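You operate a simulated robot arm through the tools that you are given. There is no shell and no other tool.

You are at the controls of a simulated robot arm. One attempt, no reset.

JOB
Wipe under the red dish, then set the white lidded cup on it.
Fine: the ring stain, with the brown cloth; dish on the stone tray meanwhile; dish and cloth go back. What is to be rubbed or washed off counts as gone when no trace of it is left.

It is judged by the outcome, as a careful person would: the job done as asked, and still so three seconds after it is handed in. It fails if anything else is knocked over, pushed out of place, dropped, spilled or broken. Flat cloth is picked up by pressing the open fingertips on it (5 to 10 N) and closing them slowly along it; thin cloth reads only 2 to 8 mm in the jaws.

ROBOT AND FRAMES
A 6-joint arm with a two-finger gripper, fixed in place. Base frame: the origin is at the foot of the arm, x ahead of it, y to its left, z up. Readings come in m, degrees, newtons and seconds.
Its first joint turns from -166.0 to 166.0 degrees. Payload 2.45 kg.
The tool frame sits at the grasp point between the pads (the TCP): z along the fingers, y along the line on which they close. The tips reach 0.02 m beyond it. The gripper opens to 0.14 m. The gripper's body begins 0.168 m behind the TCP.
Orientation is that of the tool frame in the base frame, as a unit quaternion [x, y, z, w]. With the fingers straight down and closing along the base's y, the tool's x points along the base's -x, its y along +y and its z along -z.

CONTROLS
- The arm moves only by the tool nudge_tool. Its argument "motion" is a list of rows, each a list of 7 numbers: the shift along the tool's x, y, z in m, then the turn, a rotation vector about the tool's x, y, z in degrees, then the opening, from 0 (shut) to 1 (fully open). In form: [[x, y, z, wx, wy, wz, hand], ...]. A call has 1 to 20 rows; each row is the pose to reach, as a shift and turn from the pose commanded when the call began, along the tool's axes at that moment. Each row takes 0.2 s and may step no farther than 0.05 m and 8.6 degrees from the row before; otherwise, or with a gripper value out of range, the whole call is refused. Where a pose cannot be reached the arm comes as near as it can. A force on the tool above 40 N (or 10 N above the force at the start of the call, whichever is more), or a blocked arm, ends the call early, and 0.2 s more pass. Each finger travels about 0.045 m/s and halts on what it meets, pressing with about 22 N; the grip force reading is that of the motor and also rises with nothing between the fingers. The clock runs only during rows and for 0.2 s after the last one: add rows that repeat a pose to give the fingers time. It gives the time, the measured TCP pose, the force on the tool (base axes), the opening and the grip force at its end, in the units of the frame above (readings bear some noise), with the torque about the TCP (base axes, N m) and any sound that the robot's microphone picked up.
- Cameras (640 x 400 px; columns grow to the right, rows downward): "scene" is fixed at [0.4, -0.6492, 1.3643]; the picture's right is [0.78, -0.62, 0.00], its down [-0.23, -0.29, -0.93] and it looks along [0.58, 0.73, -0.37] (base axes); focal length 317 px, centre (320, 200). "wrist" rides on the gripper at [0.078, 0.011, -0.209] in the tool frame; the picture's right is [-0.14, 0.99, 0.00], its down [-0.92, -0.13, -0.37] and it looks along [-0.37, -0.05, 0.93] (tool axes); focal length 280 px, centre (320, 200). There is no depth. A picture from a camera that has moved, and an enlarged one, comes with that camera's place and axes in the base frame and with its lens.
- get_image(camera): a new picture of that camera. The clock stands still meanwhile.
- enlarge(camera, box): a new picture of the part [left, top, right, bottom] of that camera's present view, enlarged. The clock stands still meanwhile.
- sign_off(): hands the job in; it is judged then, once.

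Places have to be worked out from the pictures, the camera data and where the tool is seen. Open the gripper and draw the arm clear of the work before you hand the job in, unless the task says otherwise.

The tools are called after "Emit:" as a command line: name --pt "numbers of a row" for each row, then --argument value for the rest, lists and objects as JSON in quotes. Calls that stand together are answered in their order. nudge_tool: Moves the arm, as the interface text tells. Its arguments: {"type":"object","properties":{"motion":{"type":"array","items":{"type":"array","items":{"type":"number"}}}},"required":["motion"]} The other tools are called the same way: get_image (camera) takes a picture; enlarge (camera, box) takes an enlarged picture of a part of a camera's view; sign_off () hands the job in.

At the start:

```text
t: 0.0
eef_pos: [0.8482, -0.2422, 1.0654]
tcp_rot: [0.0, 1.0, 0.0, 0.0]
wrist_force: [-0.2, -0.2, 0.3]
wrist_torque: [0.01, 0.01, 0.02]
gripper_width: 0.14
grasp_force: 0.1
```

scene: 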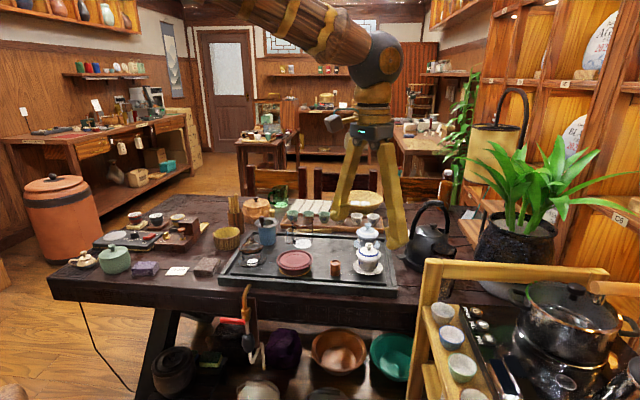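
wrist: 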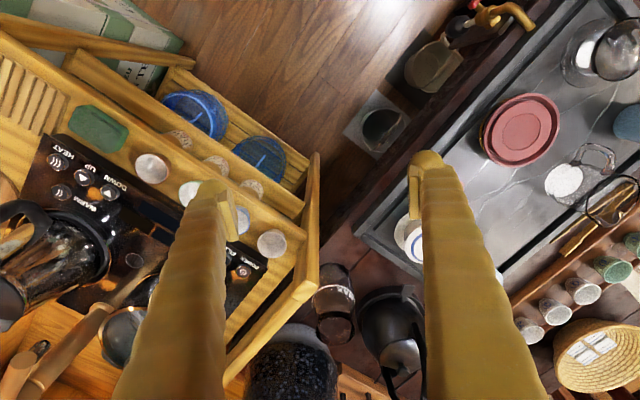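

I begin by looking at the work area enlarged, to identify the red dish, white lidded cup, brown cloth and stone tray.

Emit:
enlarge --camera "scene" --box '[200, 190, 420, 310]'

Emit:
enlarge --camera "scene" --box '[50, 190, 250, 310]'

Emit:
enlarge --camera "wrist" --box '[340, 0, 640, 300]'

```text
2.91 times, centred on (310, 250) of scene
camera zoom: at [0.4, -0.6492, 1.3643], right [0.78, -0.62, 0.0], down [-0.23, -0.29, -0.93], along [0.58, 0.73, -0.37], focal length 922 px, centre (349, 54)
```

zoom: 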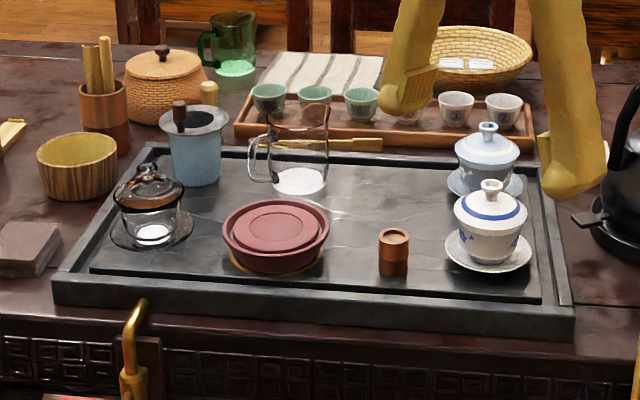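

```text
3.20 times, centred on (150, 250) of scene
camera zoom: at [0.4, -0.6492, 1.3643], right [0.78, -0.62, 0.0], down [-0.23, -0.29, -0.93], along [0.58, 0.73, -0.37], focal length 1014 px, centre (864, 40)
```

zoom: 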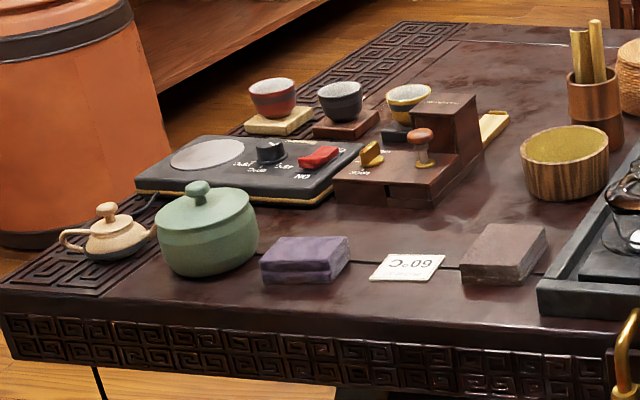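

```text
1.33 times, centred on (490, 150) of wrist
camera zoom: at [0.7698, -0.2312, 1.275], right [0.14, 0.99, 0.0], down [0.92, -0.13, 0.37], along [0.37, -0.05, -0.93], focal length 374 px, centre (93, 267)
```

zoom: 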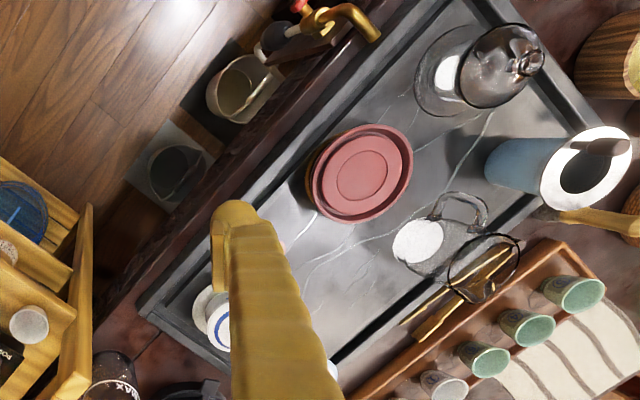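

The red dish triangulates to about (0.87, 0.07, 0.83) on the stone tray, with the folded brown cloth near (0.66, 0.26) and the white lidded cup near (1.03, -0.09). I raise slightly and move left over the tray for a clearer view.

Emit:
nudge_tool --pt "0.011 0.041 -0.004 0 0 0 1" --pt "0.022 0.082 -0.008 0 0 0 1" --pt "0.033 0.123 -0.012 0 0 0 1" --pt "0.044 0.164 -0.016 0 0 0 1" --pt "0.055 0.205 -0.02 0 0 0 1" --pt "0.066 0.246 -0.024 0 0 0 1" --pt "0.077 0.287 -0.028 0 0 0 1" --pt "0.088 0.328 -0.03 0 0 0 1"

Emit:
get_image --camera "wrist"

Emit:
get_image --camera "scene"

```text
t: 1.8
eef_pos: [0.7576, 0.0866, 1.095]
tcp_rot: [0.0, 1.0, 0.0, 0.0]
wrist_force: [0.2, 0.0, 0.6]
wrist_torque: [0.0, 0.01, 0.0]
gripper_width: 0.1399
grasp_force: 0.0
```

```text
taken
camera wrist: at [0.6804, 0.0973, 1.3047], right [0.14, 0.99, 0.0], down [0.92, -0.13, 0.37], along [0.37, -0.05, -0.93], focal length 280 px, centre (320, 200)
```

wrist: 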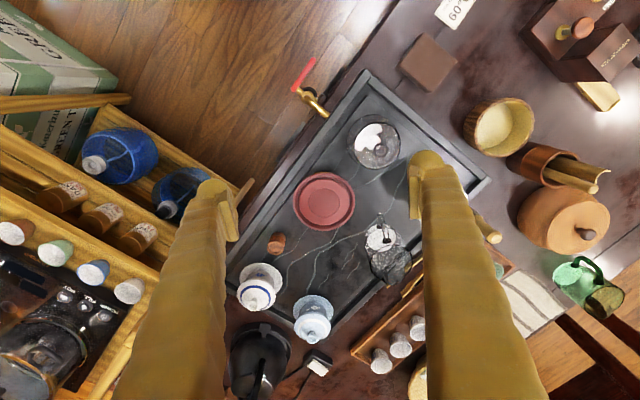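

```text
taken
```

scene: 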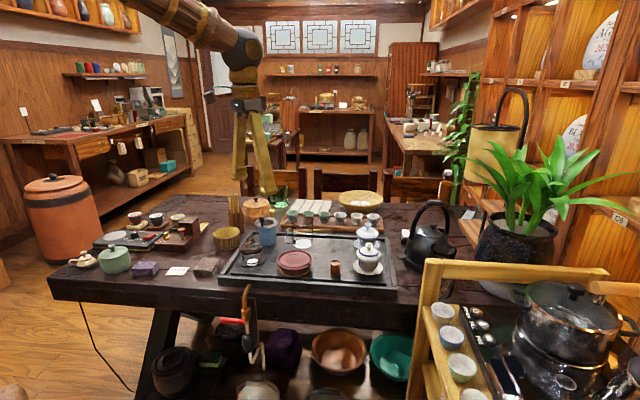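

Emit:
enlarge --camera "wrist" --box '[220, 70, 440, 210]'

Emit:
enlarge --camera "wrist" --box '[220, 200, 440, 340]'

Emit:
enlarge --camera "scene" --box '[265, 235, 345, 285]'

Emit:
enlarge --camera "scene" --box '[330, 215, 410, 285]'

Emit:
enlarge --camera "wrist" --box '[350, 0, 500, 100]'

```text
2.86 times, centred on (330, 140) of wrist
camera zoom: at [0.6804, 0.0973, 1.3047], right [0.14, 0.99, 0.0], down [0.92, -0.13, 0.37], along [0.37, -0.05, -0.93], focal length 801 px, centre (291, 371)
```

zoom: 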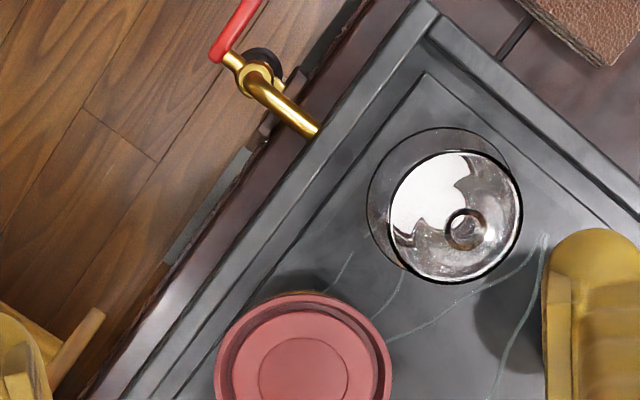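

```text
2.86 times, centred on (330, 270) of wrist
camera zoom: at [0.6804, 0.0973, 1.3047], right [0.14, 0.99, 0.0], down [0.92, -0.13, 0.37], along [0.37, -0.05, -0.93], focal length 801 px, centre (291, 0)
```

zoom: 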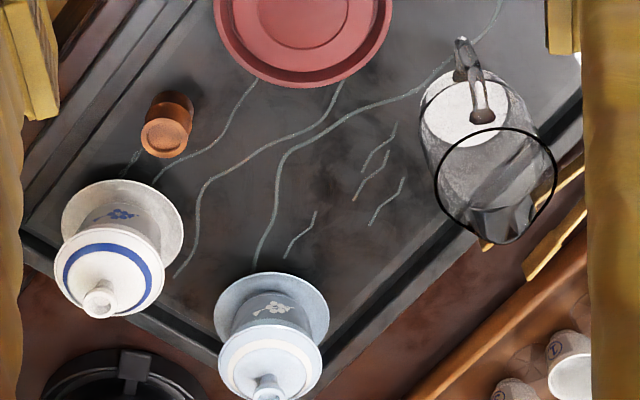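

```text
8.00 times, centred on (305, 260) of scene
camera zoom: at [0.4, -0.6492, 1.3643], right [0.78, -0.62, 0.0], down [-0.23, -0.29, -0.93], along [0.58, 0.73, -0.37], focal length 2534 px, centre (440, -280)
```

zoom: 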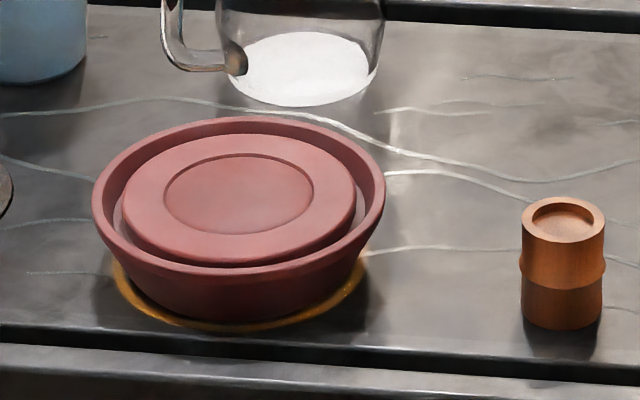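

```text
5.71 times, centred on (370, 250) of scene
camera zoom: at [0.4, -0.6492, 1.3643], right [0.78, -0.62, 0.0], down [-0.23, -0.29, -0.93], along [0.58, 0.73, -0.37], focal length 1810 px, centre (34, -86)
```

zoom: 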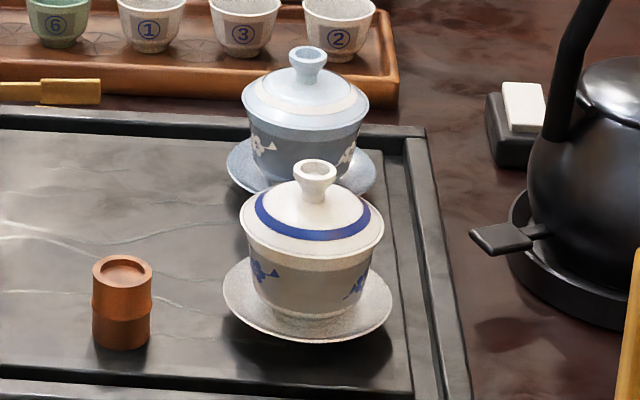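

```text
4.00 times, centred on (425, 50) of wrist
camera zoom: at [0.6804, 0.0973, 1.3047], right [0.14, 0.99, 0.0], down [0.92, -0.13, 0.37], along [0.37, -0.05, -0.93], focal length 1122 px, centre (-100, 800)
```

zoom: 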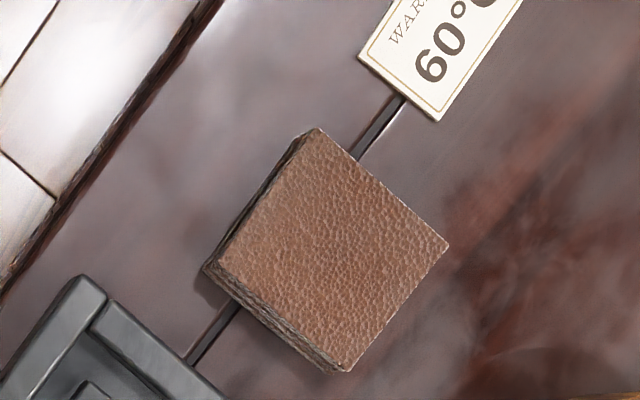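

The dish rim centre triangulates to (0.879, 0.082, 0.815), about 0.117 m across, and the tray surface is at about z 0.787. The cup sits at the edge of reach, so I tilt the tool 20° outward about its closing axis and come above the dish.

Emit:
nudge_tool --pt "-0.02 -0.001 0.03 0 -3.4 0 1" --pt "-0.04 -0.002 0.06 0 -6.8 0 1" --pt "-0.06 -0.003 0.09 0 -10.2 0 1" --pt "-0.08 -0.004 0.12 0 -13.6 0 1" --pt "-0.1 -0.005 0.15 0 -17 0 1" --pt "-0.121 -0.005 0.18 0 -20 0 1" --pt "-0.121 -0.005 0.19 0 -20 0 1"

Emit:
get_image --camera "wrist"

Emit:
enlarge --camera "scene" --box '[220, 190, 400, 300]'

```text
t: 3.4
eef_pos: [0.8817, 0.0814, 0.9074]
tcp_rot: [0.0, 0.985, 0.001, 0.175]
wrist_force: [-0.5, 0.4, 0.2]
wrist_torque: [0.01, 0.02, 0.02]
gripper_width: 0.14
grasp_force: 0.1
```

```text
taken
camera wrist: at [0.7367, 0.0921, 1.0763], right [0.13, 0.99, 0.05], down [0.74, -0.13, 0.66], along [0.66, -0.05, -0.75], focal length 280 px, centre (320, 200)
```

wrist: 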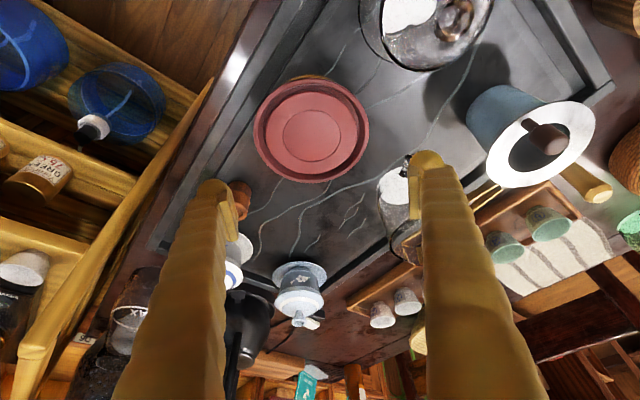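

```text
3.56 times, centred on (310, 245) of scene
camera zoom: at [0.4, -0.6492, 1.3643], right [0.78, -0.62, 0.0], down [-0.23, -0.29, -0.93], along [0.58, 0.73, -0.37], focal length 1126 px, centre (356, 40)
```

zoom: 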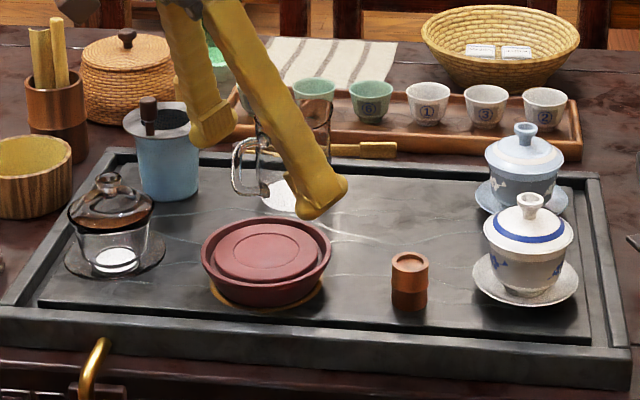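

The dish re-triangulates to about (0.876, 0.080). I lower straight down to just above it and check the finger clearance.

Emit:
nudge_tool --pt "0.01 0 0.02 0 0 0 1" --pt "0.02 -0.001 0.044 0 0 0 1" --pt "0.0293 -0.001 0.066 0 0 0 1"

Emit:
get_image --camera "wrist"

Emit:
enlarge --camera "scene" --box '[240, 205, 370, 295]'

```text
t: 4.2
eef_pos: [0.8739, 0.0802, 0.8332]
tcp_rot: [0.0, 0.985, 0.001, 0.175]
wrist_force: [-0.8, 0.1, -0.2]
wrist_torque: [0.0, 0.02, 0.0]
gripper_width: 0.1402
grasp_force: 0.1
```

```text
taken
camera wrist: at [0.7305, 0.0907, 1.003], right [0.13, 0.99, 0.05], down [0.74, -0.13, 0.66], along [0.66, -0.05, -0.75], focal length 280 px, centre (320, 200)
```

wrist: 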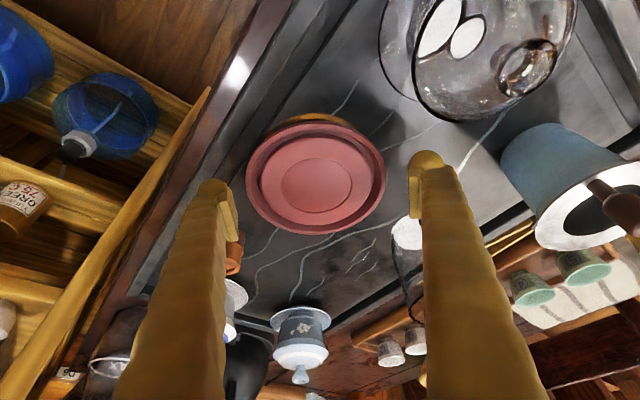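

```text
4.44 times, centred on (305, 250) of scene
camera zoom: at [0.4, -0.6492, 1.3643], right [0.78, -0.62, 0.0], down [-0.23, -0.29, -0.93], along [0.58, 0.73, -0.37], focal length 1408 px, centre (387, -22)
```

zoom: 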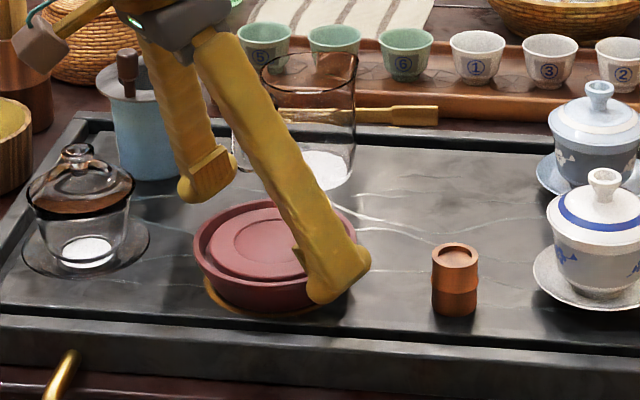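

Both fingers clear the dish with about 1 cm each side, centred near y 0.079. I lower the last 16 mm slowly and then close.

Emit:
nudge_tool --pt "0.002 -0.001 0.004 0 0 0 1" --pt "0.004 -0.001 0.008 0 0 0 1" --pt "0.006 -0.001 0.012 0 0 0 1" --pt "0.0074 -0.001 0.0145 0 0 0 1"

Emit:
enlarge --camera "scene" --box '[240, 205, 370, 295]'

```text
t: 5.2
eef_pos: [0.8732, 0.0805, 0.8178]
tcp_rot: [0.0, 0.985, 0.0, 0.174]
wrist_force: [-0.6, 0.2, -0.8]
wrist_torque: [0.02, 0.01, 0.01]
gripper_width: 0.1401
grasp_force: 0.1
```

```text
4.44 times, centred on (305, 250) of scene
camera zoom: at [0.4, -0.6492, 1.3643], right [0.78, -0.62, 0.0], down [-0.23, -0.29, -0.93], along [0.58, 0.73, -0.37], focal length 1408 px, centre (387, -22)
```

zoom: 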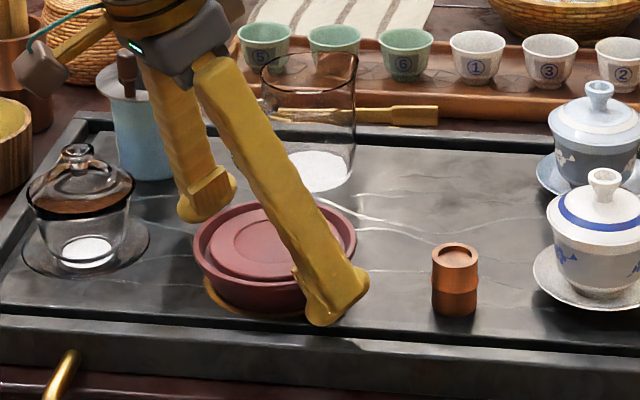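

No contact force and the tips flank the dish, so I close on it.

Emit:
nudge_tool --pt "0 0 0 0 0 0 0.92" --pt "0 0 0 0 0 0 0.84" --pt "0 0 0 0 0 0 0.78" --pt "0 0 0 0 0 0 0.7" --pt "0 0 0 0 0 0 0.65" --pt "0 0 0 0 0 0 0.65"

Emit:
get_image --camera "wrist"

```text
t: 6.6
eef_pos: [0.8736, 0.0799, 0.8168]
tcp_rot: [0.0, 0.985, 0.0, 0.173]
wrist_force: [-2.0, -2.5, 3.7]
wrist_torque: [0.04, 0.02, -0.02]
gripper_width: 0.116
grasp_force: 22.3
```

```text
taken
camera wrist: at [0.7289, 0.09, 0.9872], right [0.13, 0.99, 0.05], down [0.74, -0.13, 0.66], along [0.66, -0.05, -0.75], focal length 280 px, centre (320, 200)
```

wrist: 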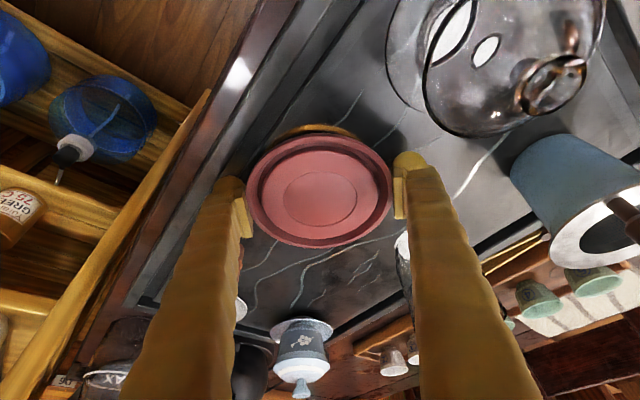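

Gripped at 0.116 m with 22 N. I lift slowly 6 cm straight up and look.

Emit:
nudge_tool --pt "-0.0017 0 -0.0047 0 0 0 0.65" --pt "-0.0051 0 -0.0141 0 0 0 0.65" --pt "-0.0103 0 -0.0282 0 0 0 0.65" --pt "-0.0154 0 -0.0423 0 0 0 0.65" --pt "-0.0205 0 -0.0564 0 0 0 0.65"

Emit:
get_image --camera "wrist"

Emit:
enlarge --camera "scene" --box '[220, 190, 400, 300]'

```text
t: 7.8
eef_pos: [0.8737, 0.0805, 0.8775]
tcp_rot: [-0.001, 0.985, 0.0, 0.174]
wrist_force: [0.0, 0.1, -3.8]
wrist_torque: [-0.01, 0.01, 0.02]
gripper_width: 0.1159
grasp_force: 21.6
```

```text
taken
camera wrist: at [0.7291, 0.0904, 1.0476], right [0.13, 0.99, 0.05], down [0.74, -0.13, 0.66], along [0.66, -0.05, -0.75], focal length 280 px, centre (320, 200)
```

wrist: 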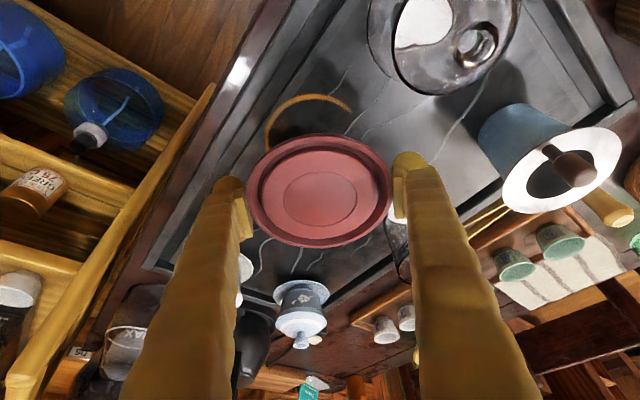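

```text
3.56 times, centred on (310, 245) of scene
camera zoom: at [0.4, -0.6492, 1.3643], right [0.78, -0.62, 0.0], down [-0.23, -0.29, -0.93], along [0.58, 0.73, -0.37], focal length 1126 px, centre (356, 40)
```

zoom: 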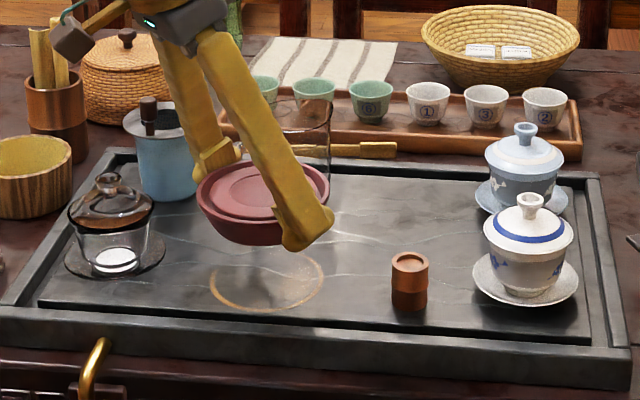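

The dish is lifted and the ring stain is visible, centred near (0.874, 0.077) with a radius of about 0.052. I carry the dish level to the free spot on the tray near (1.02, 0.05).

Emit:
nudge_tool --pt "-0.0172 -0.004 0.0062 0 0 0 0.65" --pt "-0.0412 -0.009 0.015 0 0 0 0.65" --pt "-0.0652 -0.0145 0.0237 0 0 0 0.65" --pt "-0.0892 -0.0195 0.0324 0 0 0 0.65" --pt "-0.1132 -0.025 0.0412 0 0 0 0.65" --pt "-0.1372 -0.03 0.0499 0 0 0 0.65" --pt "-0.1372 -0.03 0.0499 0 0 0 0.65"

Emit:
get_image --camera "wrist"

Emit:
enlarge --camera "scene" --box '[220, 190, 400, 300]'

```text
t: 9.4
eef_pos: [1.0204, 0.0495, 0.877]
tcp_rot: [0.001, 0.985, 0.0, 0.173]
wrist_force: [0.3, 0.6, -4.3]
wrist_torque: [0.02, -0.03, 0.01]
gripper_width: 0.1156
grasp_force: 22.3
```

```text
taken
camera wrist: at [0.8761, 0.0598, 1.0479], right [0.13, 0.99, 0.05], down [0.74, -0.13, 0.66], along [0.66, -0.05, -0.75], focal length 280 px, centre (320, 200)
```

wrist: 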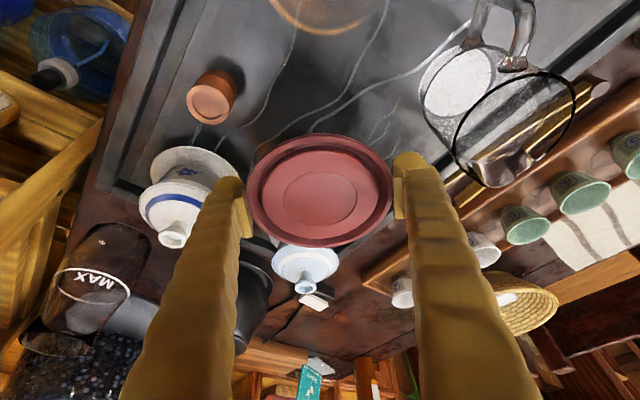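

```text
3.56 times, centred on (310, 245) of scene
camera zoom: at [0.4, -0.6492, 1.3643], right [0.78, -0.62, 0.0], down [-0.23, -0.29, -0.93], along [0.58, 0.73, -0.37], focal length 1126 px, centre (356, 40)
```

zoom: 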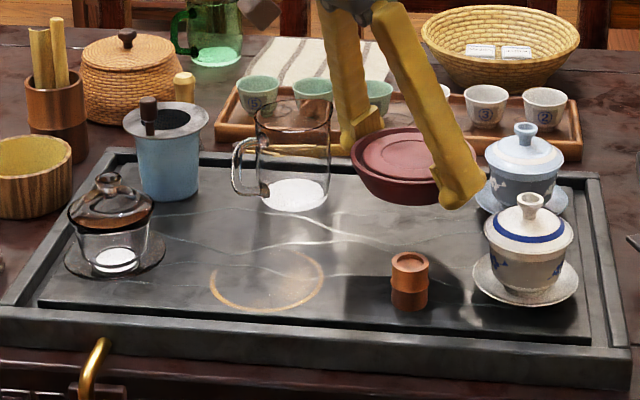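

The move reached cleanly and clearances to the copper jar, cups and pitcher look good. I lower the dish back to the tray height slowly.

Emit:
nudge_tool --pt "0.0051 0 0.0141 0 0 0 0.65" --pt "0.0103 0 0.0282 0 0 0 0.65" --pt "0.0154 0 0.0423 0 0 0 0.65" --pt "0.0178 0 0.0489 0 0 0 0.65" --pt "0.0192 0 0.0526 0 0 0 0.65" --pt "0.0201 0 0.0552 0 0 0 0.65"

Emit:
enlarge --camera "scene" --box '[290, 190, 410, 290]'

Emit:
get_image --camera "wrist"

```text
t: 10.8
eef_pos: [1.0195, 0.0488, 0.8193]
tcp_rot: [0.0, 0.985, 0.0, 0.174]
wrist_force: [0.1, 0.6, -3.4]
wrist_torque: [-0.02, 0.01, 0.02]
gripper_width: 0.1159
grasp_force: 22.5
```

```text
4.00 times, centred on (350, 240) of scene
camera zoom: at [0.4, -0.6492, 1.3643], right [0.78, -0.62, 0.0], down [-0.23, -0.29, -0.93], along [0.58, 0.73, -0.37], focal length 1267 px, centre (200, 40)
```

zoom: 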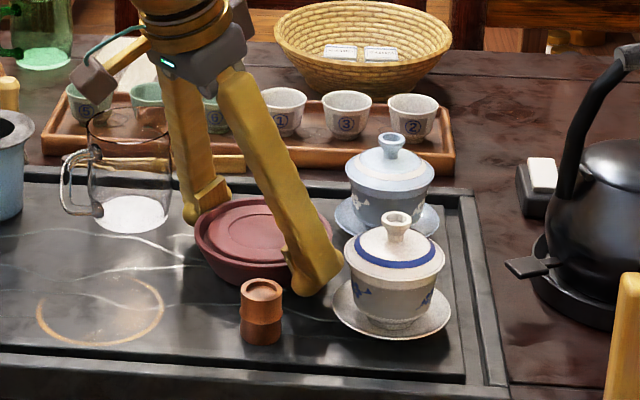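

```text
taken
camera wrist: at [0.8755, 0.0595, 0.9891], right [0.13, 0.99, 0.05], down [0.74, -0.13, 0.66], along [0.66, -0.05, -0.75], focal length 280 px, centre (320, 200)
```

wrist: 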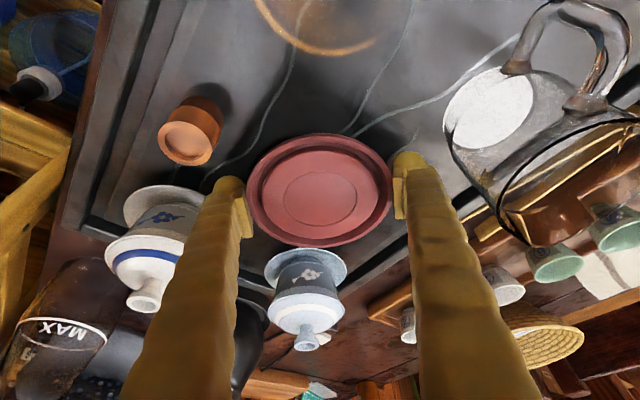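

Still carrying the weight (−3.4 N), so I lower another 2–3 mm in small steps.

Emit:
nudge_tool --pt "0.0003 0 0.0008 0 0 0 0.65" --pt "0.0006 0 0.0016 0 0 0 0.65" --pt "0.0008 0 0.0022 0 0 0 0.65" --pt "0.0008 0 0.0022 0 0 0 0.65"

```text
t: 11.8
eef_pos: [1.0202, 0.0501, 0.8168]
tcp_rot: [0.001, 0.985, -0.001, 0.174]
wrist_force: [-7.2, -3.9, 17.6]
wrist_torque: [0.28, 0.3, 0.06]
gripper_width: 0.1157
grasp_force: 22.0
```

Contact made (17.6 N); I ease up about 0.8 mm to relieve it, then open.

Emit:
nudge_tool --pt "-0.0003 0 -0.0008 0 0 0 0.65" --pt "-0.0003 0 -0.0008 0 0 0 0.65" --pt "-0.0003 0 -0.0008 0 0 0 0.85" --pt "-0.0003 0 -0.0008 0 0 0 0.92" --pt "-0.0003 0 -0.0008 0 0 0 0.96" --pt "-0.0003 0 -0.0008 0 0 0 0.96"

Emit:
get_image --camera "wrist"

```text
t: 13.2
eef_pos: [1.0192, 0.0491, 0.8167]
tcp_rot: [0.001, 0.985, 0.0, 0.173]
wrist_force: [-0.7, -0.3, -0.5]
wrist_torque: [-0.01, 0.02, 0.01]
gripper_width: 0.1346
grasp_force: 0.0
```

```text
taken
camera wrist: at [0.8753, 0.0599, 0.9872], right [0.13, 0.99, 0.05], down [0.74, -0.13, 0.66], along [0.66, -0.05, -0.75], focal length 280 px, centre (320, 200)
```

wrist: 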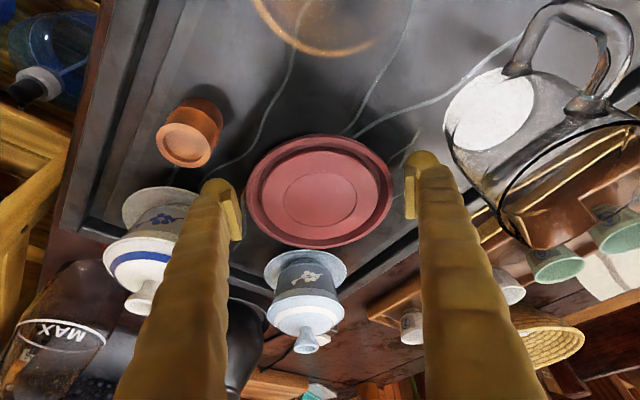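

The dish is released and standing on the tray. I lift straight up 13 cm, clear of the lidded cups.

Emit:
nudge_tool --pt "-0.0034 0 -0.0094 0 0 0 0.96" --pt "-0.0137 0 -0.0376 0 0 0 0.96" --pt "-0.0274 0 -0.0752 0 0 0 0.96" --pt "-0.0445 0 -0.1222 0 0 0 0.96"

Emit:
enlarge --camera "scene" --box '[220, 190, 400, 300]'

```text
t: 14.2
eef_pos: [1.0196, 0.0495, 0.947]
tcp_rot: [0.0, 0.985, 0.0, 0.174]
wrist_force: [0.3, -0.3, -0.4]
wrist_torque: [0.01, -0.02, -0.01]
gripper_width: 0.1344
grasp_force: 0.1
```

```text
3.56 times, centred on (310, 245) of scene
camera zoom: at [0.4, -0.6492, 1.3643], right [0.78, -0.62, 0.0], down [-0.23, -0.29, -0.93], along [0.58, 0.73, -0.37], focal length 1126 px, centre (356, 40)
```

zoom: 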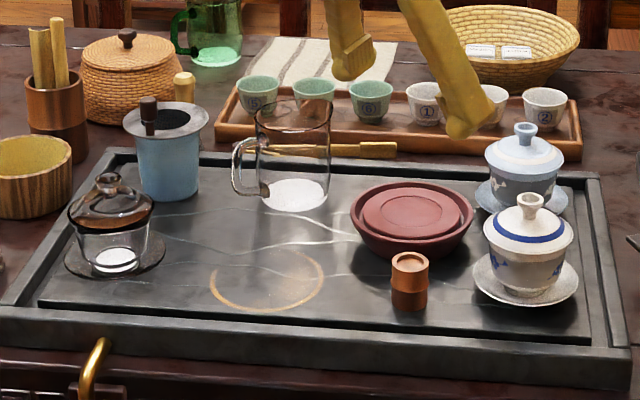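

The full ring stain is exposed and the dish stands clear. Next I move back over the brown cloth, straightening the tool, to look at it.

Emit:
nudge_tool --pt "0.035 0.022 -0.0127 0 1.8 0 1" --pt "0.07 0.044 -0.0255 0 3.6 0 1" --pt "0.105 0.065 -0.0382 0 5.5 0 1" --pt "0.14 0.087 -0.0509 0 7.3 0 1" --pt "0.175 0.109 -0.0636 0 9.1 0 1" --pt "0.21 0.131 -0.0764 0 10.9 0 1" --pt "0.245 0.153 -0.0891 0 12.7 0 1" --pt "0.28 0.175 -0.1018 0 14.5 0 1" --pt "0.315 0.196 -0.1145 0 16.4 0 1" --pt "0.35 0.218 -0.1273 0 18.2 0 1" --pt "0.385 0.24 -0.14 0 20 0 1"

Emit:
get_image --camera "wrist"

```text
t: 16.6
eef_pos: [0.6116, 0.2887, 0.9464]
tcp_rot: [0.0, 1.0, -0.001, 0.0]
wrist_force: [-0.1, 0.1, 0.1]
wrist_torque: [-0.01, 0.02, 0.02]
gripper_width: 0.1401
grasp_force: 0.0
```

```text
taken
camera wrist: at [0.5331, 0.2993, 1.1558], right [0.14, 0.99, 0.0], down [0.92, -0.13, 0.37], along [0.36, -0.05, -0.93], focal length 280 px, centre (320, 200)
```

wrist: 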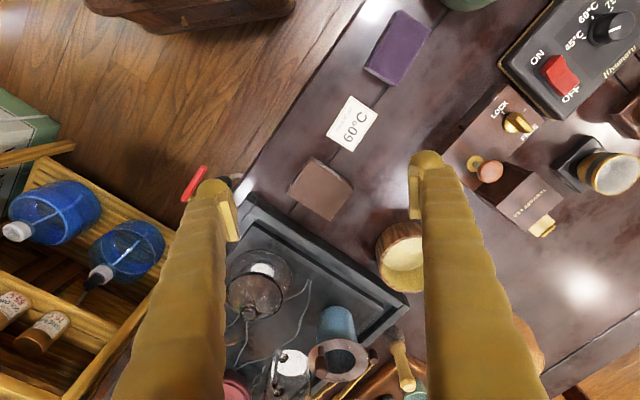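

Emit:
enlarge --camera "wrist" --box '[270, 140, 380, 230]'

Emit:
enlarge --camera "scene" --box '[170, 230, 260, 290]'

```text
4.44 times, centred on (325, 185) of wrist
camera zoom: at [0.5331, 0.2993, 1.1558], right [0.14, 0.99, 0.0], down [0.92, -0.13, 0.37], along [0.36, -0.05, -0.93], focal length 1246 px, centre (298, 267)
```

zoom: 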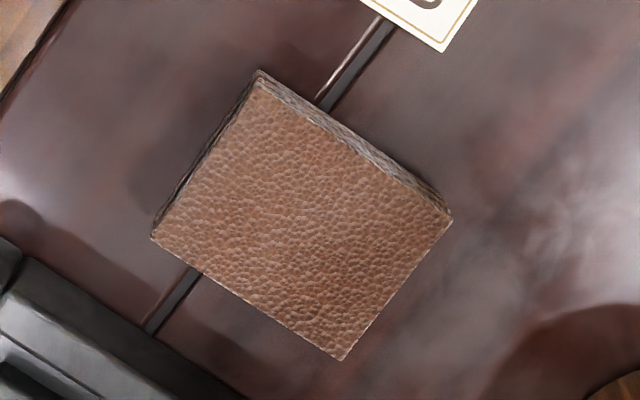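

```text
6.67 times, centred on (215, 260) of scene
camera zoom: at [0.4, -0.6492, 1.3643], right [0.78, -0.62, 0.0], down [-0.23, -0.29, -0.93], along [0.58, 0.73, -0.37], focal length 2112 px, centre (1020, -200)
```

zoom: 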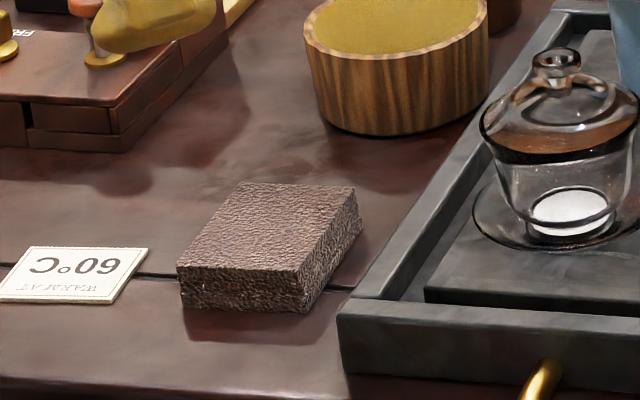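

The brown cloth is a folded pad about 75 × 62 × 24 mm, centred at (0.668, 0.282), with its top at about z 0.777 and its long edge at 46.5°. I move above it, yawing the jaws to close along the long edge.

Emit:
nudge_tool --pt "-0.009 -0.001 0.012 0 0 7.25 0.9" --pt "-0.018 -0.002 0.025 0 0 14.5 0.8" --pt "-0.028 -0.003 0.04 0 0 21.75 0.75" --pt "-0.038 -0.005 0.055 0 0 29 0.75" --pt "-0.047 -0.006 0.07 0 0 36.25 0.75" --pt "-0.0564 -0.007 0.086 0 0 43.5 0.75" --pt "-0.0564 -0.007 0.086 0 0 43.5 0.75"

Emit:
get_image --camera "wrist"

Emit:
enlarge --camera "scene" --box '[170, 220, 260, 290]'

```text
t: 18.2
eef_pos: [0.668, 0.283, 0.8606]
tcp_rot: [0.371, 0.929, 0.0, 0.0]
wrist_force: [1.0, 0.2, 0.4]
wrist_torque: [0.0, 0.01, -0.01]
gripper_width: 0.105
grasp_force: 0.1
```

```text
taken
camera wrist: at [0.6188, 0.3439, 1.0702], right [0.78, 0.62, 0.0], down [0.58, -0.73, 0.37], along [0.23, -0.29, -0.93], focal length 280 px, centre (320, 200)
```

wrist: 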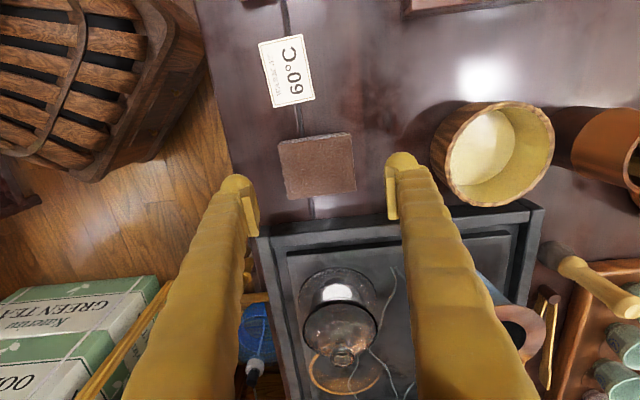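

```text
5.71 times, centred on (215, 255) of scene
camera zoom: at [0.4, -0.6492, 1.3643], right [0.78, -0.62, 0.0], down [-0.23, -0.29, -0.93], along [0.58, 0.73, -0.37], focal length 1810 px, centre (920, -114)
```

zoom: 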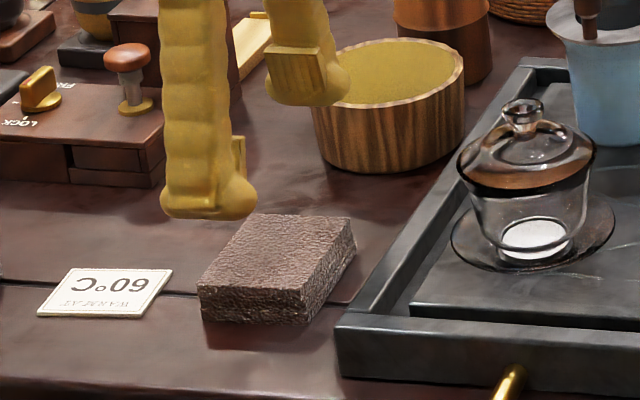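

The pad is centred and aligned between the jaws. I descend vertically, slowing near the table.

Emit:
nudge_tool --pt "0.001 -0.001 0.03 0 0 0 0.75" --pt "0.001 -0.001 0.055 0 0 0 0.75" --pt "0.001 -0.001 0.065 0 0 0 0.75" --pt "0.001 -0.001 0.072 0 0 0 0.75" --pt "0.001 -0.001 0.077 0 0 0 0.75" --pt "0.001 -0.001 0.0815 0 0 0 0.75"

Emit:
enlarge --camera "scene" --box '[170, 220, 260, 290]'

Emit:
get_image --camera "wrist"

```text
t: 19.6
eef_pos: [0.6646, 0.2826, 0.7803]
tcp_rot: [0.371, 0.929, 0.0, 0.0]
wrist_force: [-0.4, 0.0, 0.3]
wrist_torque: [0.02, -0.01, 0.0]
gripper_width: 0.1048
grasp_force: 0.1
```

```text
5.71 times, centred on (215, 255) of scene
camera zoom: at [0.4, -0.6492, 1.3643], right [0.78, -0.62, 0.0], down [-0.23, -0.29, -0.93], along [0.58, 0.73, -0.37], focal length 1810 px, centre (920, -114)
```

zoom: 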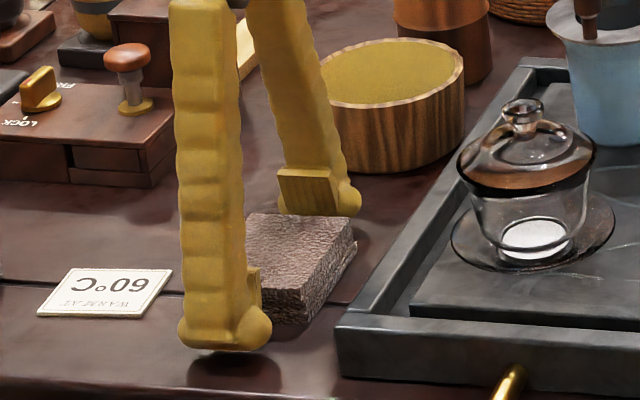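

```text
taken
camera wrist: at [0.6158, 0.3434, 0.9896], right [0.78, 0.62, 0.0], down [0.58, -0.73, 0.37], along [0.23, -0.29, -0.93], focal length 280 px, centre (320, 200)
```

wrist: 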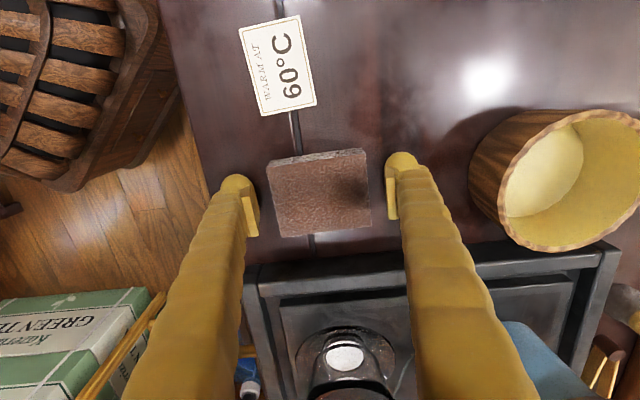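

The jaws flank the pad with the tips just above the table. I close on it slowly.

Emit:
nudge_tool --pt "0 0 0 0 0 0 0.68" --pt "0 0 0 0 0 0 0.6" --pt "0 0 0 0 0 0 0.52" --pt "0 0 0 0 0 0 0.45" --pt "0 0 0 0 0 0 0.4" --pt "0 0 0 0 0 0 0.4"

Emit:
get_image --camera "wrist"

```text
t: 21.0
eef_pos: [0.6651, 0.2819, 0.779]
tcp_rot: [0.369, 0.929, 0.0, -0.001]
wrist_force: [0.7, 0.6, 1.0]
wrist_torque: [-0.02, 0.02, 0.02]
gripper_width: 0.0746
grasp_force: 22.1
```

```text
taken
camera wrist: at [0.6159, 0.3434, 0.9897], right [0.78, 0.62, 0.0], down [0.58, -0.73, 0.37], along [0.23, -0.29, -0.93], focal length 280 px, centre (320, 200)
```

wrist: 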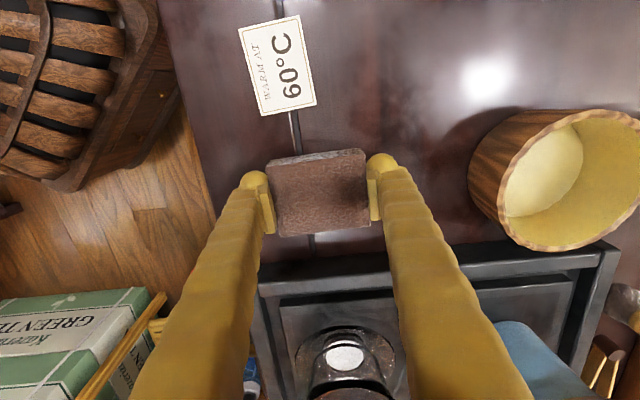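

The pad is held firmly at 74.6 mm. I lift it straight up.

Emit:
nudge_tool --pt "0 0 -0.005 0 0 0 0.4" --pt "0 0 -0.02 0 0 0 0.4" --pt "0 0 -0.05 0 0 0 0.4" --pt "0 0 -0.09 0 0 0 0.4" --pt "0 0 -0.13 0 0 0 0.4"

Emit:
get_image --camera "wrist"

Emit:
enlarge --camera "scene" --box '[160, 180, 340, 300]'

```text
t: 22.2
eef_pos: [0.663, 0.2813, 0.9077]
tcp_rot: [0.371, 0.929, 0.0, 0.0]
wrist_force: [1.1, -0.3, -0.6]
wrist_torque: [0.0, -0.04, 0.01]
gripper_width: 0.0748
grasp_force: 22.3
```

```text
taken
camera wrist: at [0.6162, 0.3428, 1.1176], right [0.78, 0.62, 0.0], down [0.58, -0.73, 0.37], along [0.23, -0.29, -0.93], focal length 280 px, centre (320, 200)
```

wrist: 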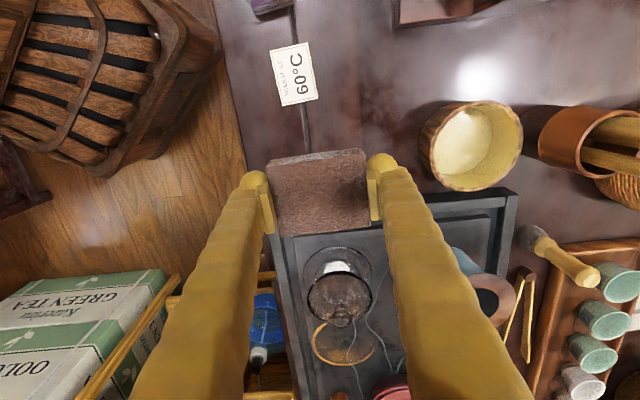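

```text
3.33 times, centred on (250, 240) of scene
camera zoom: at [0.4, -0.6492, 1.3643], right [0.78, -0.62, 0.0], down [-0.23, -0.29, -0.93], along [0.58, 0.73, -0.37], focal length 1056 px, centre (553, 67)
```

zoom: 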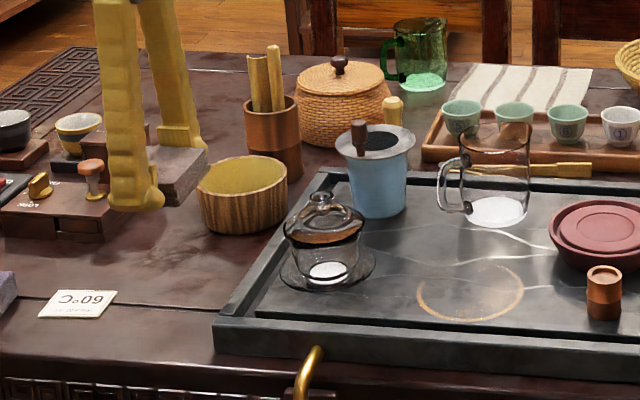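

The pad is held securely. I raise and carry it round in front of the stain, yawing 90° so the fingers will lie along the tray's long axis while wiping, and look at the ring from there.

Emit:
nudge_tool --pt "-0.01 -0.004 -0.025 0 0 -8.1 0.4" --pt "-0.03 -0.0126 -0.045 0 0 -16.3 0.4" --pt "-0.06 -0.025 -0.05 0 0 -24.5 0.4" --pt "-0.09 -0.038 -0.05 0 0 -32.7 0.4" --pt "-0.12 -0.05 -0.05 0 0 -40.9 0.4" --pt "-0.15 -0.063 -0.05 0 0 -49.1 0.4" --pt "-0.18 -0.0755 -0.05 0 0 -57.3 0.4" --pt "-0.21 -0.088 -0.05 0 0 -65.5 0.4" --pt "-0.24 -0.1 -0.05 0 0 -73.7 0.4" --pt "-0.27 -0.113 -0.05 0 0 -81.9 0.4" --pt "-0.293 -0.123 -0.05 0 0 -90 0.4" --pt "-0.293 -0.123 -0.05 0 0 -90 0.4"

Emit:
get_image --camera "wrist"

Emit:
enlarge --camera "scene" --box '[220, 180, 400, 300]'

```text
t: 24.8
eef_pos: [0.7934, -0.0084, 0.96]
tcp_rot: [-0.396, 0.918, 0.001, 0.0]
wrist_force: [0.2, -1.1, -0.6]
wrist_torque: [0.0, -0.02, 0.04]
gripper_width: 0.0746
grasp_force: 22.1
```

```text
taken
camera wrist: at [0.7323, -0.0581, 1.1698], right [-0.63, 0.78, 0.0], down [0.72, 0.58, 0.37], along [0.29, 0.23, -0.93], focal length 280 px, centre (320, 200)
```

wrist: 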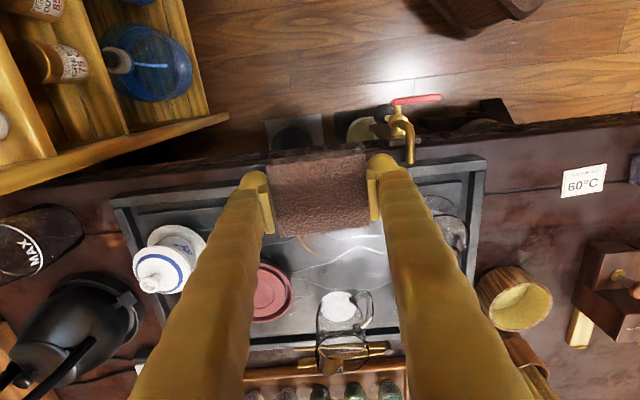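

```text
3.33 times, centred on (310, 240) of scene
camera zoom: at [0.4, -0.6492, 1.3643], right [0.78, -0.62, 0.0], down [-0.23, -0.29, -0.93], along [0.58, 0.73, -0.37], focal length 1056 px, centre (353, 67)
```

zoom: 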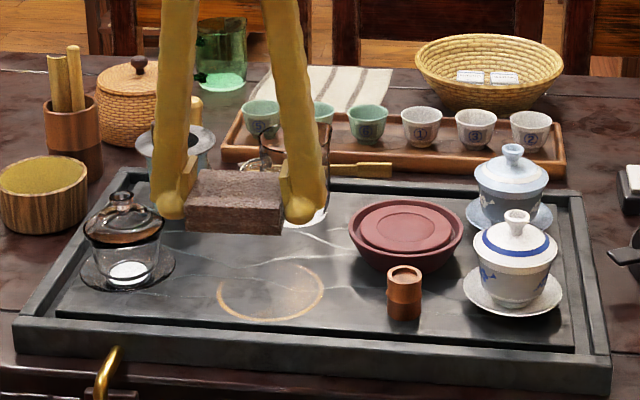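

From the scene view the ring is centred at about (0.877, 0.080) with a radius of about 0.051. I move over it and lower to a little above the tray.

Emit:
nudge_tool --pt "-0.03 0 0 0 0 0 0.4" --pt "-0.06 0 0 0 0 0 0.4" --pt "-0.09 0 0.01 0 0 0 0.4" --pt "-0.1217 0 0.04 0 0 0 0.4" --pt "-0.1217 0 0.08 0 0 0 0.4" --pt "-0.1217 0 0.11 0 0 0 0.4" --pt "-0.1217 0 0.125 0 0 0 0.4"

Emit:
get_image --camera "wrist"

Emit:
enlarge --camera "scene" --box '[220, 200, 370, 300]'

```text
t: 26.4
eef_pos: [0.8779, 0.0797, 0.8341]
tcp_rot: [-0.395, 0.919, -0.001, 0.001]
wrist_force: [-0.4, -0.5, -0.5]
wrist_torque: [0.01, 0.05, -0.04]
gripper_width: 0.0747
grasp_force: 22.1
```

```text
taken
camera wrist: at [0.8166, 0.0299, 1.0427], right [-0.62, 0.78, 0.0], down [0.73, 0.58, 0.37], along [0.29, 0.23, -0.93], focal length 280 px, centre (320, 200)
```

wrist: 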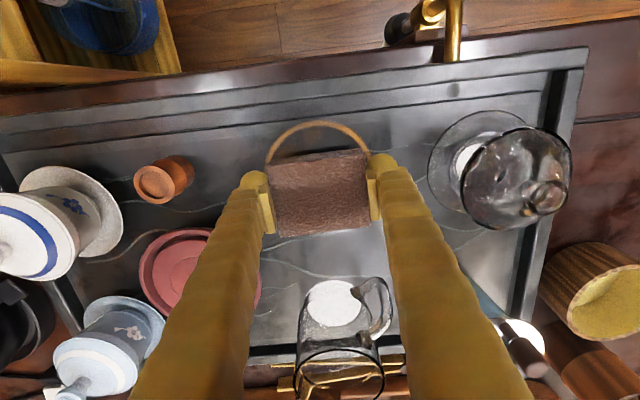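

```text
4.00 times, centred on (295, 250) of scene
camera zoom: at [0.4, -0.6492, 1.3643], right [0.78, -0.62, 0.0], down [-0.23, -0.29, -0.93], along [0.58, 0.73, -0.37], focal length 1267 px, centre (420, 0)
```

zoom: 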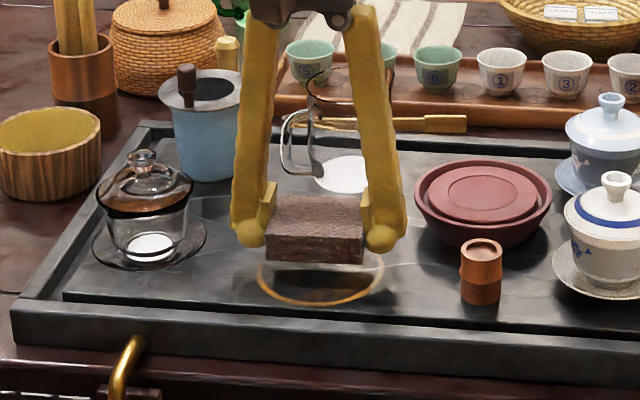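

The ring is centred under the pad. I lower in small steps, watching the force for first contact.

Emit:
nudge_tool --pt "0 0 0.008 0 0 0 0.4" --pt "0 0 0.012 0 0 0 0.4" --pt "0 0 0.015 0 0 0 0.4" --pt "0 0 0.017 0 0 0 0.4"

Emit:
enlarge --camera "scene" --box '[250, 220, 350, 290]'

```text
t: 27.4
eef_pos: [0.8766, 0.0792, 0.8176]
tcp_rot: [-0.395, 0.919, 0.0, 0.0]
wrist_force: [0.0, 0.2, -0.4]
wrist_torque: [0.0, 0.03, -0.02]
gripper_width: 0.0747
grasp_force: 21.7
```

```text
5.71 times, centred on (300, 255) of scene
camera zoom: at [0.4, -0.6492, 1.3643], right [0.78, -0.62, 0.0], down [-0.23, -0.29, -0.93], along [0.58, 0.73, -0.37], focal length 1810 px, centre (434, -114)
```

zoom: 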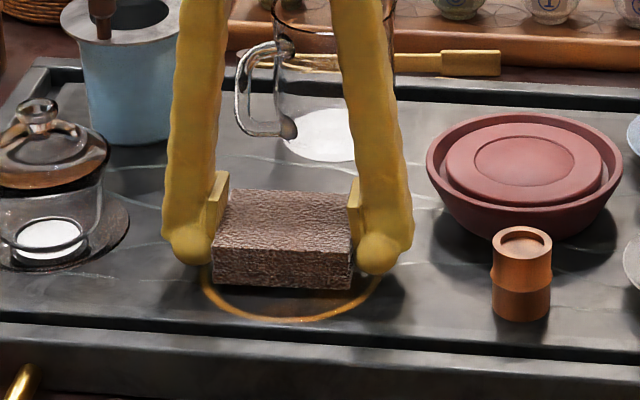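

No contact yet; the pad hovers a few millimetres. I continue in 0.7 mm steps.

Emit:
nudge_tool --pt "0 0 0.0007 0 0 0 0.4" --pt "0 0 0.0014 0 0 0 0.4" --pt "0 0 0.002 0 0 0 0.4"

```text
t: 28.2
eef_pos: [0.8765, 0.0808, 0.8142]
tcp_rot: [-0.395, 0.919, 0.0, 0.0]
wrist_force: [-0.2, -1.1, -0.8]
wrist_torque: [0.0, 0.0, -0.02]
gripper_width: 0.0748
grasp_force: 22.1
```

Emit:
nudge_tool --pt "0 0 0.0006 0 0 0 0.4" --pt "0 0 0.0012 0 0 0 0.4" --pt "0 0 0.0016 0 0 0 0.4"

```text
t: 29.0
eef_pos: [0.8759, 0.0797, 0.8142]
tcp_rot: [-0.395, 0.919, -0.001, 0.0]
wrist_force: [0.5, -0.2, 0.1]
wrist_torque: [-0.01, -0.01, 0.01]
gripper_width: 0.075
grasp_force: 21.4
```

Force has barely changed (+0.1 N), so contact is only just beginning. I step down another 1 mm.

Emit:
nudge_tool --pt "0 0 0.0005 0 0 0 0.4" --pt "0 0 0.001 0 0 0 0.4"

```text
t: 29.6
eef_pos: [0.876, 0.0797, 0.8125]
tcp_rot: [-0.395, 0.919, -0.001, 0.0]
wrist_force: [0.3, -0.5, -1.0]
wrist_torque: [0.01, 0.0, -0.03]
gripper_width: 0.075
grasp_force: 22.3
```

Emit:
nudge_tool --pt "0 0 0.0005 0 0 0 0.4" --pt "0 0 0.001 0 0 0 0.4" --pt "0 0 0.0015 0 0 0 0.4"

Emit:
enlarge --camera "scene" --box '[260, 230, 340, 280]'

```text
t: 30.4
eef_pos: [0.8754, 0.0803, 0.8103]
tcp_rot: [-0.395, 0.919, 0.001, -0.001]
wrist_force: [1.0, -0.5, -0.5]
wrist_torque: [0.01, -0.02, -0.04]
gripper_width: 0.0747
grasp_force: 21.9
```

```text
8.00 times, centred on (300, 255) of scene
camera zoom: at [0.4, -0.6492, 1.3643], right [0.78, -0.62, 0.0], down [-0.23, -0.29, -0.93], along [0.58, 0.73, -0.37], focal length 2534 px, centre (480, -240)
```

zoom: 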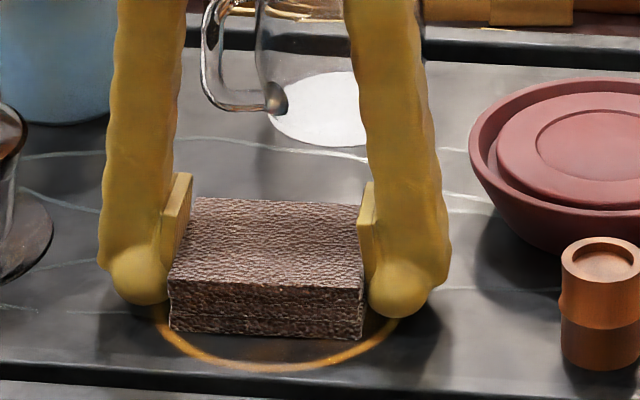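

The pad's lower edge is now within about 1 mm of the surface. I continue in half-millimetre steps.

Emit:
nudge_tool --pt "0 0 0.0005 0 0 0 0.4" --pt "0 0 0.001 0 0 0 0.4" --pt "0 0 0.001 0 0 0 0.4"

```text
t: 31.2
eef_pos: [0.877, 0.0805, 0.8097]
tcp_rot: [-0.395, 0.919, -0.001, 0.001]
wrist_force: [-0.9, -1.0, 2.7]
wrist_torque: [0.04, 0.08, 0.04]
gripper_width: 0.0748
grasp_force: 22.1
```

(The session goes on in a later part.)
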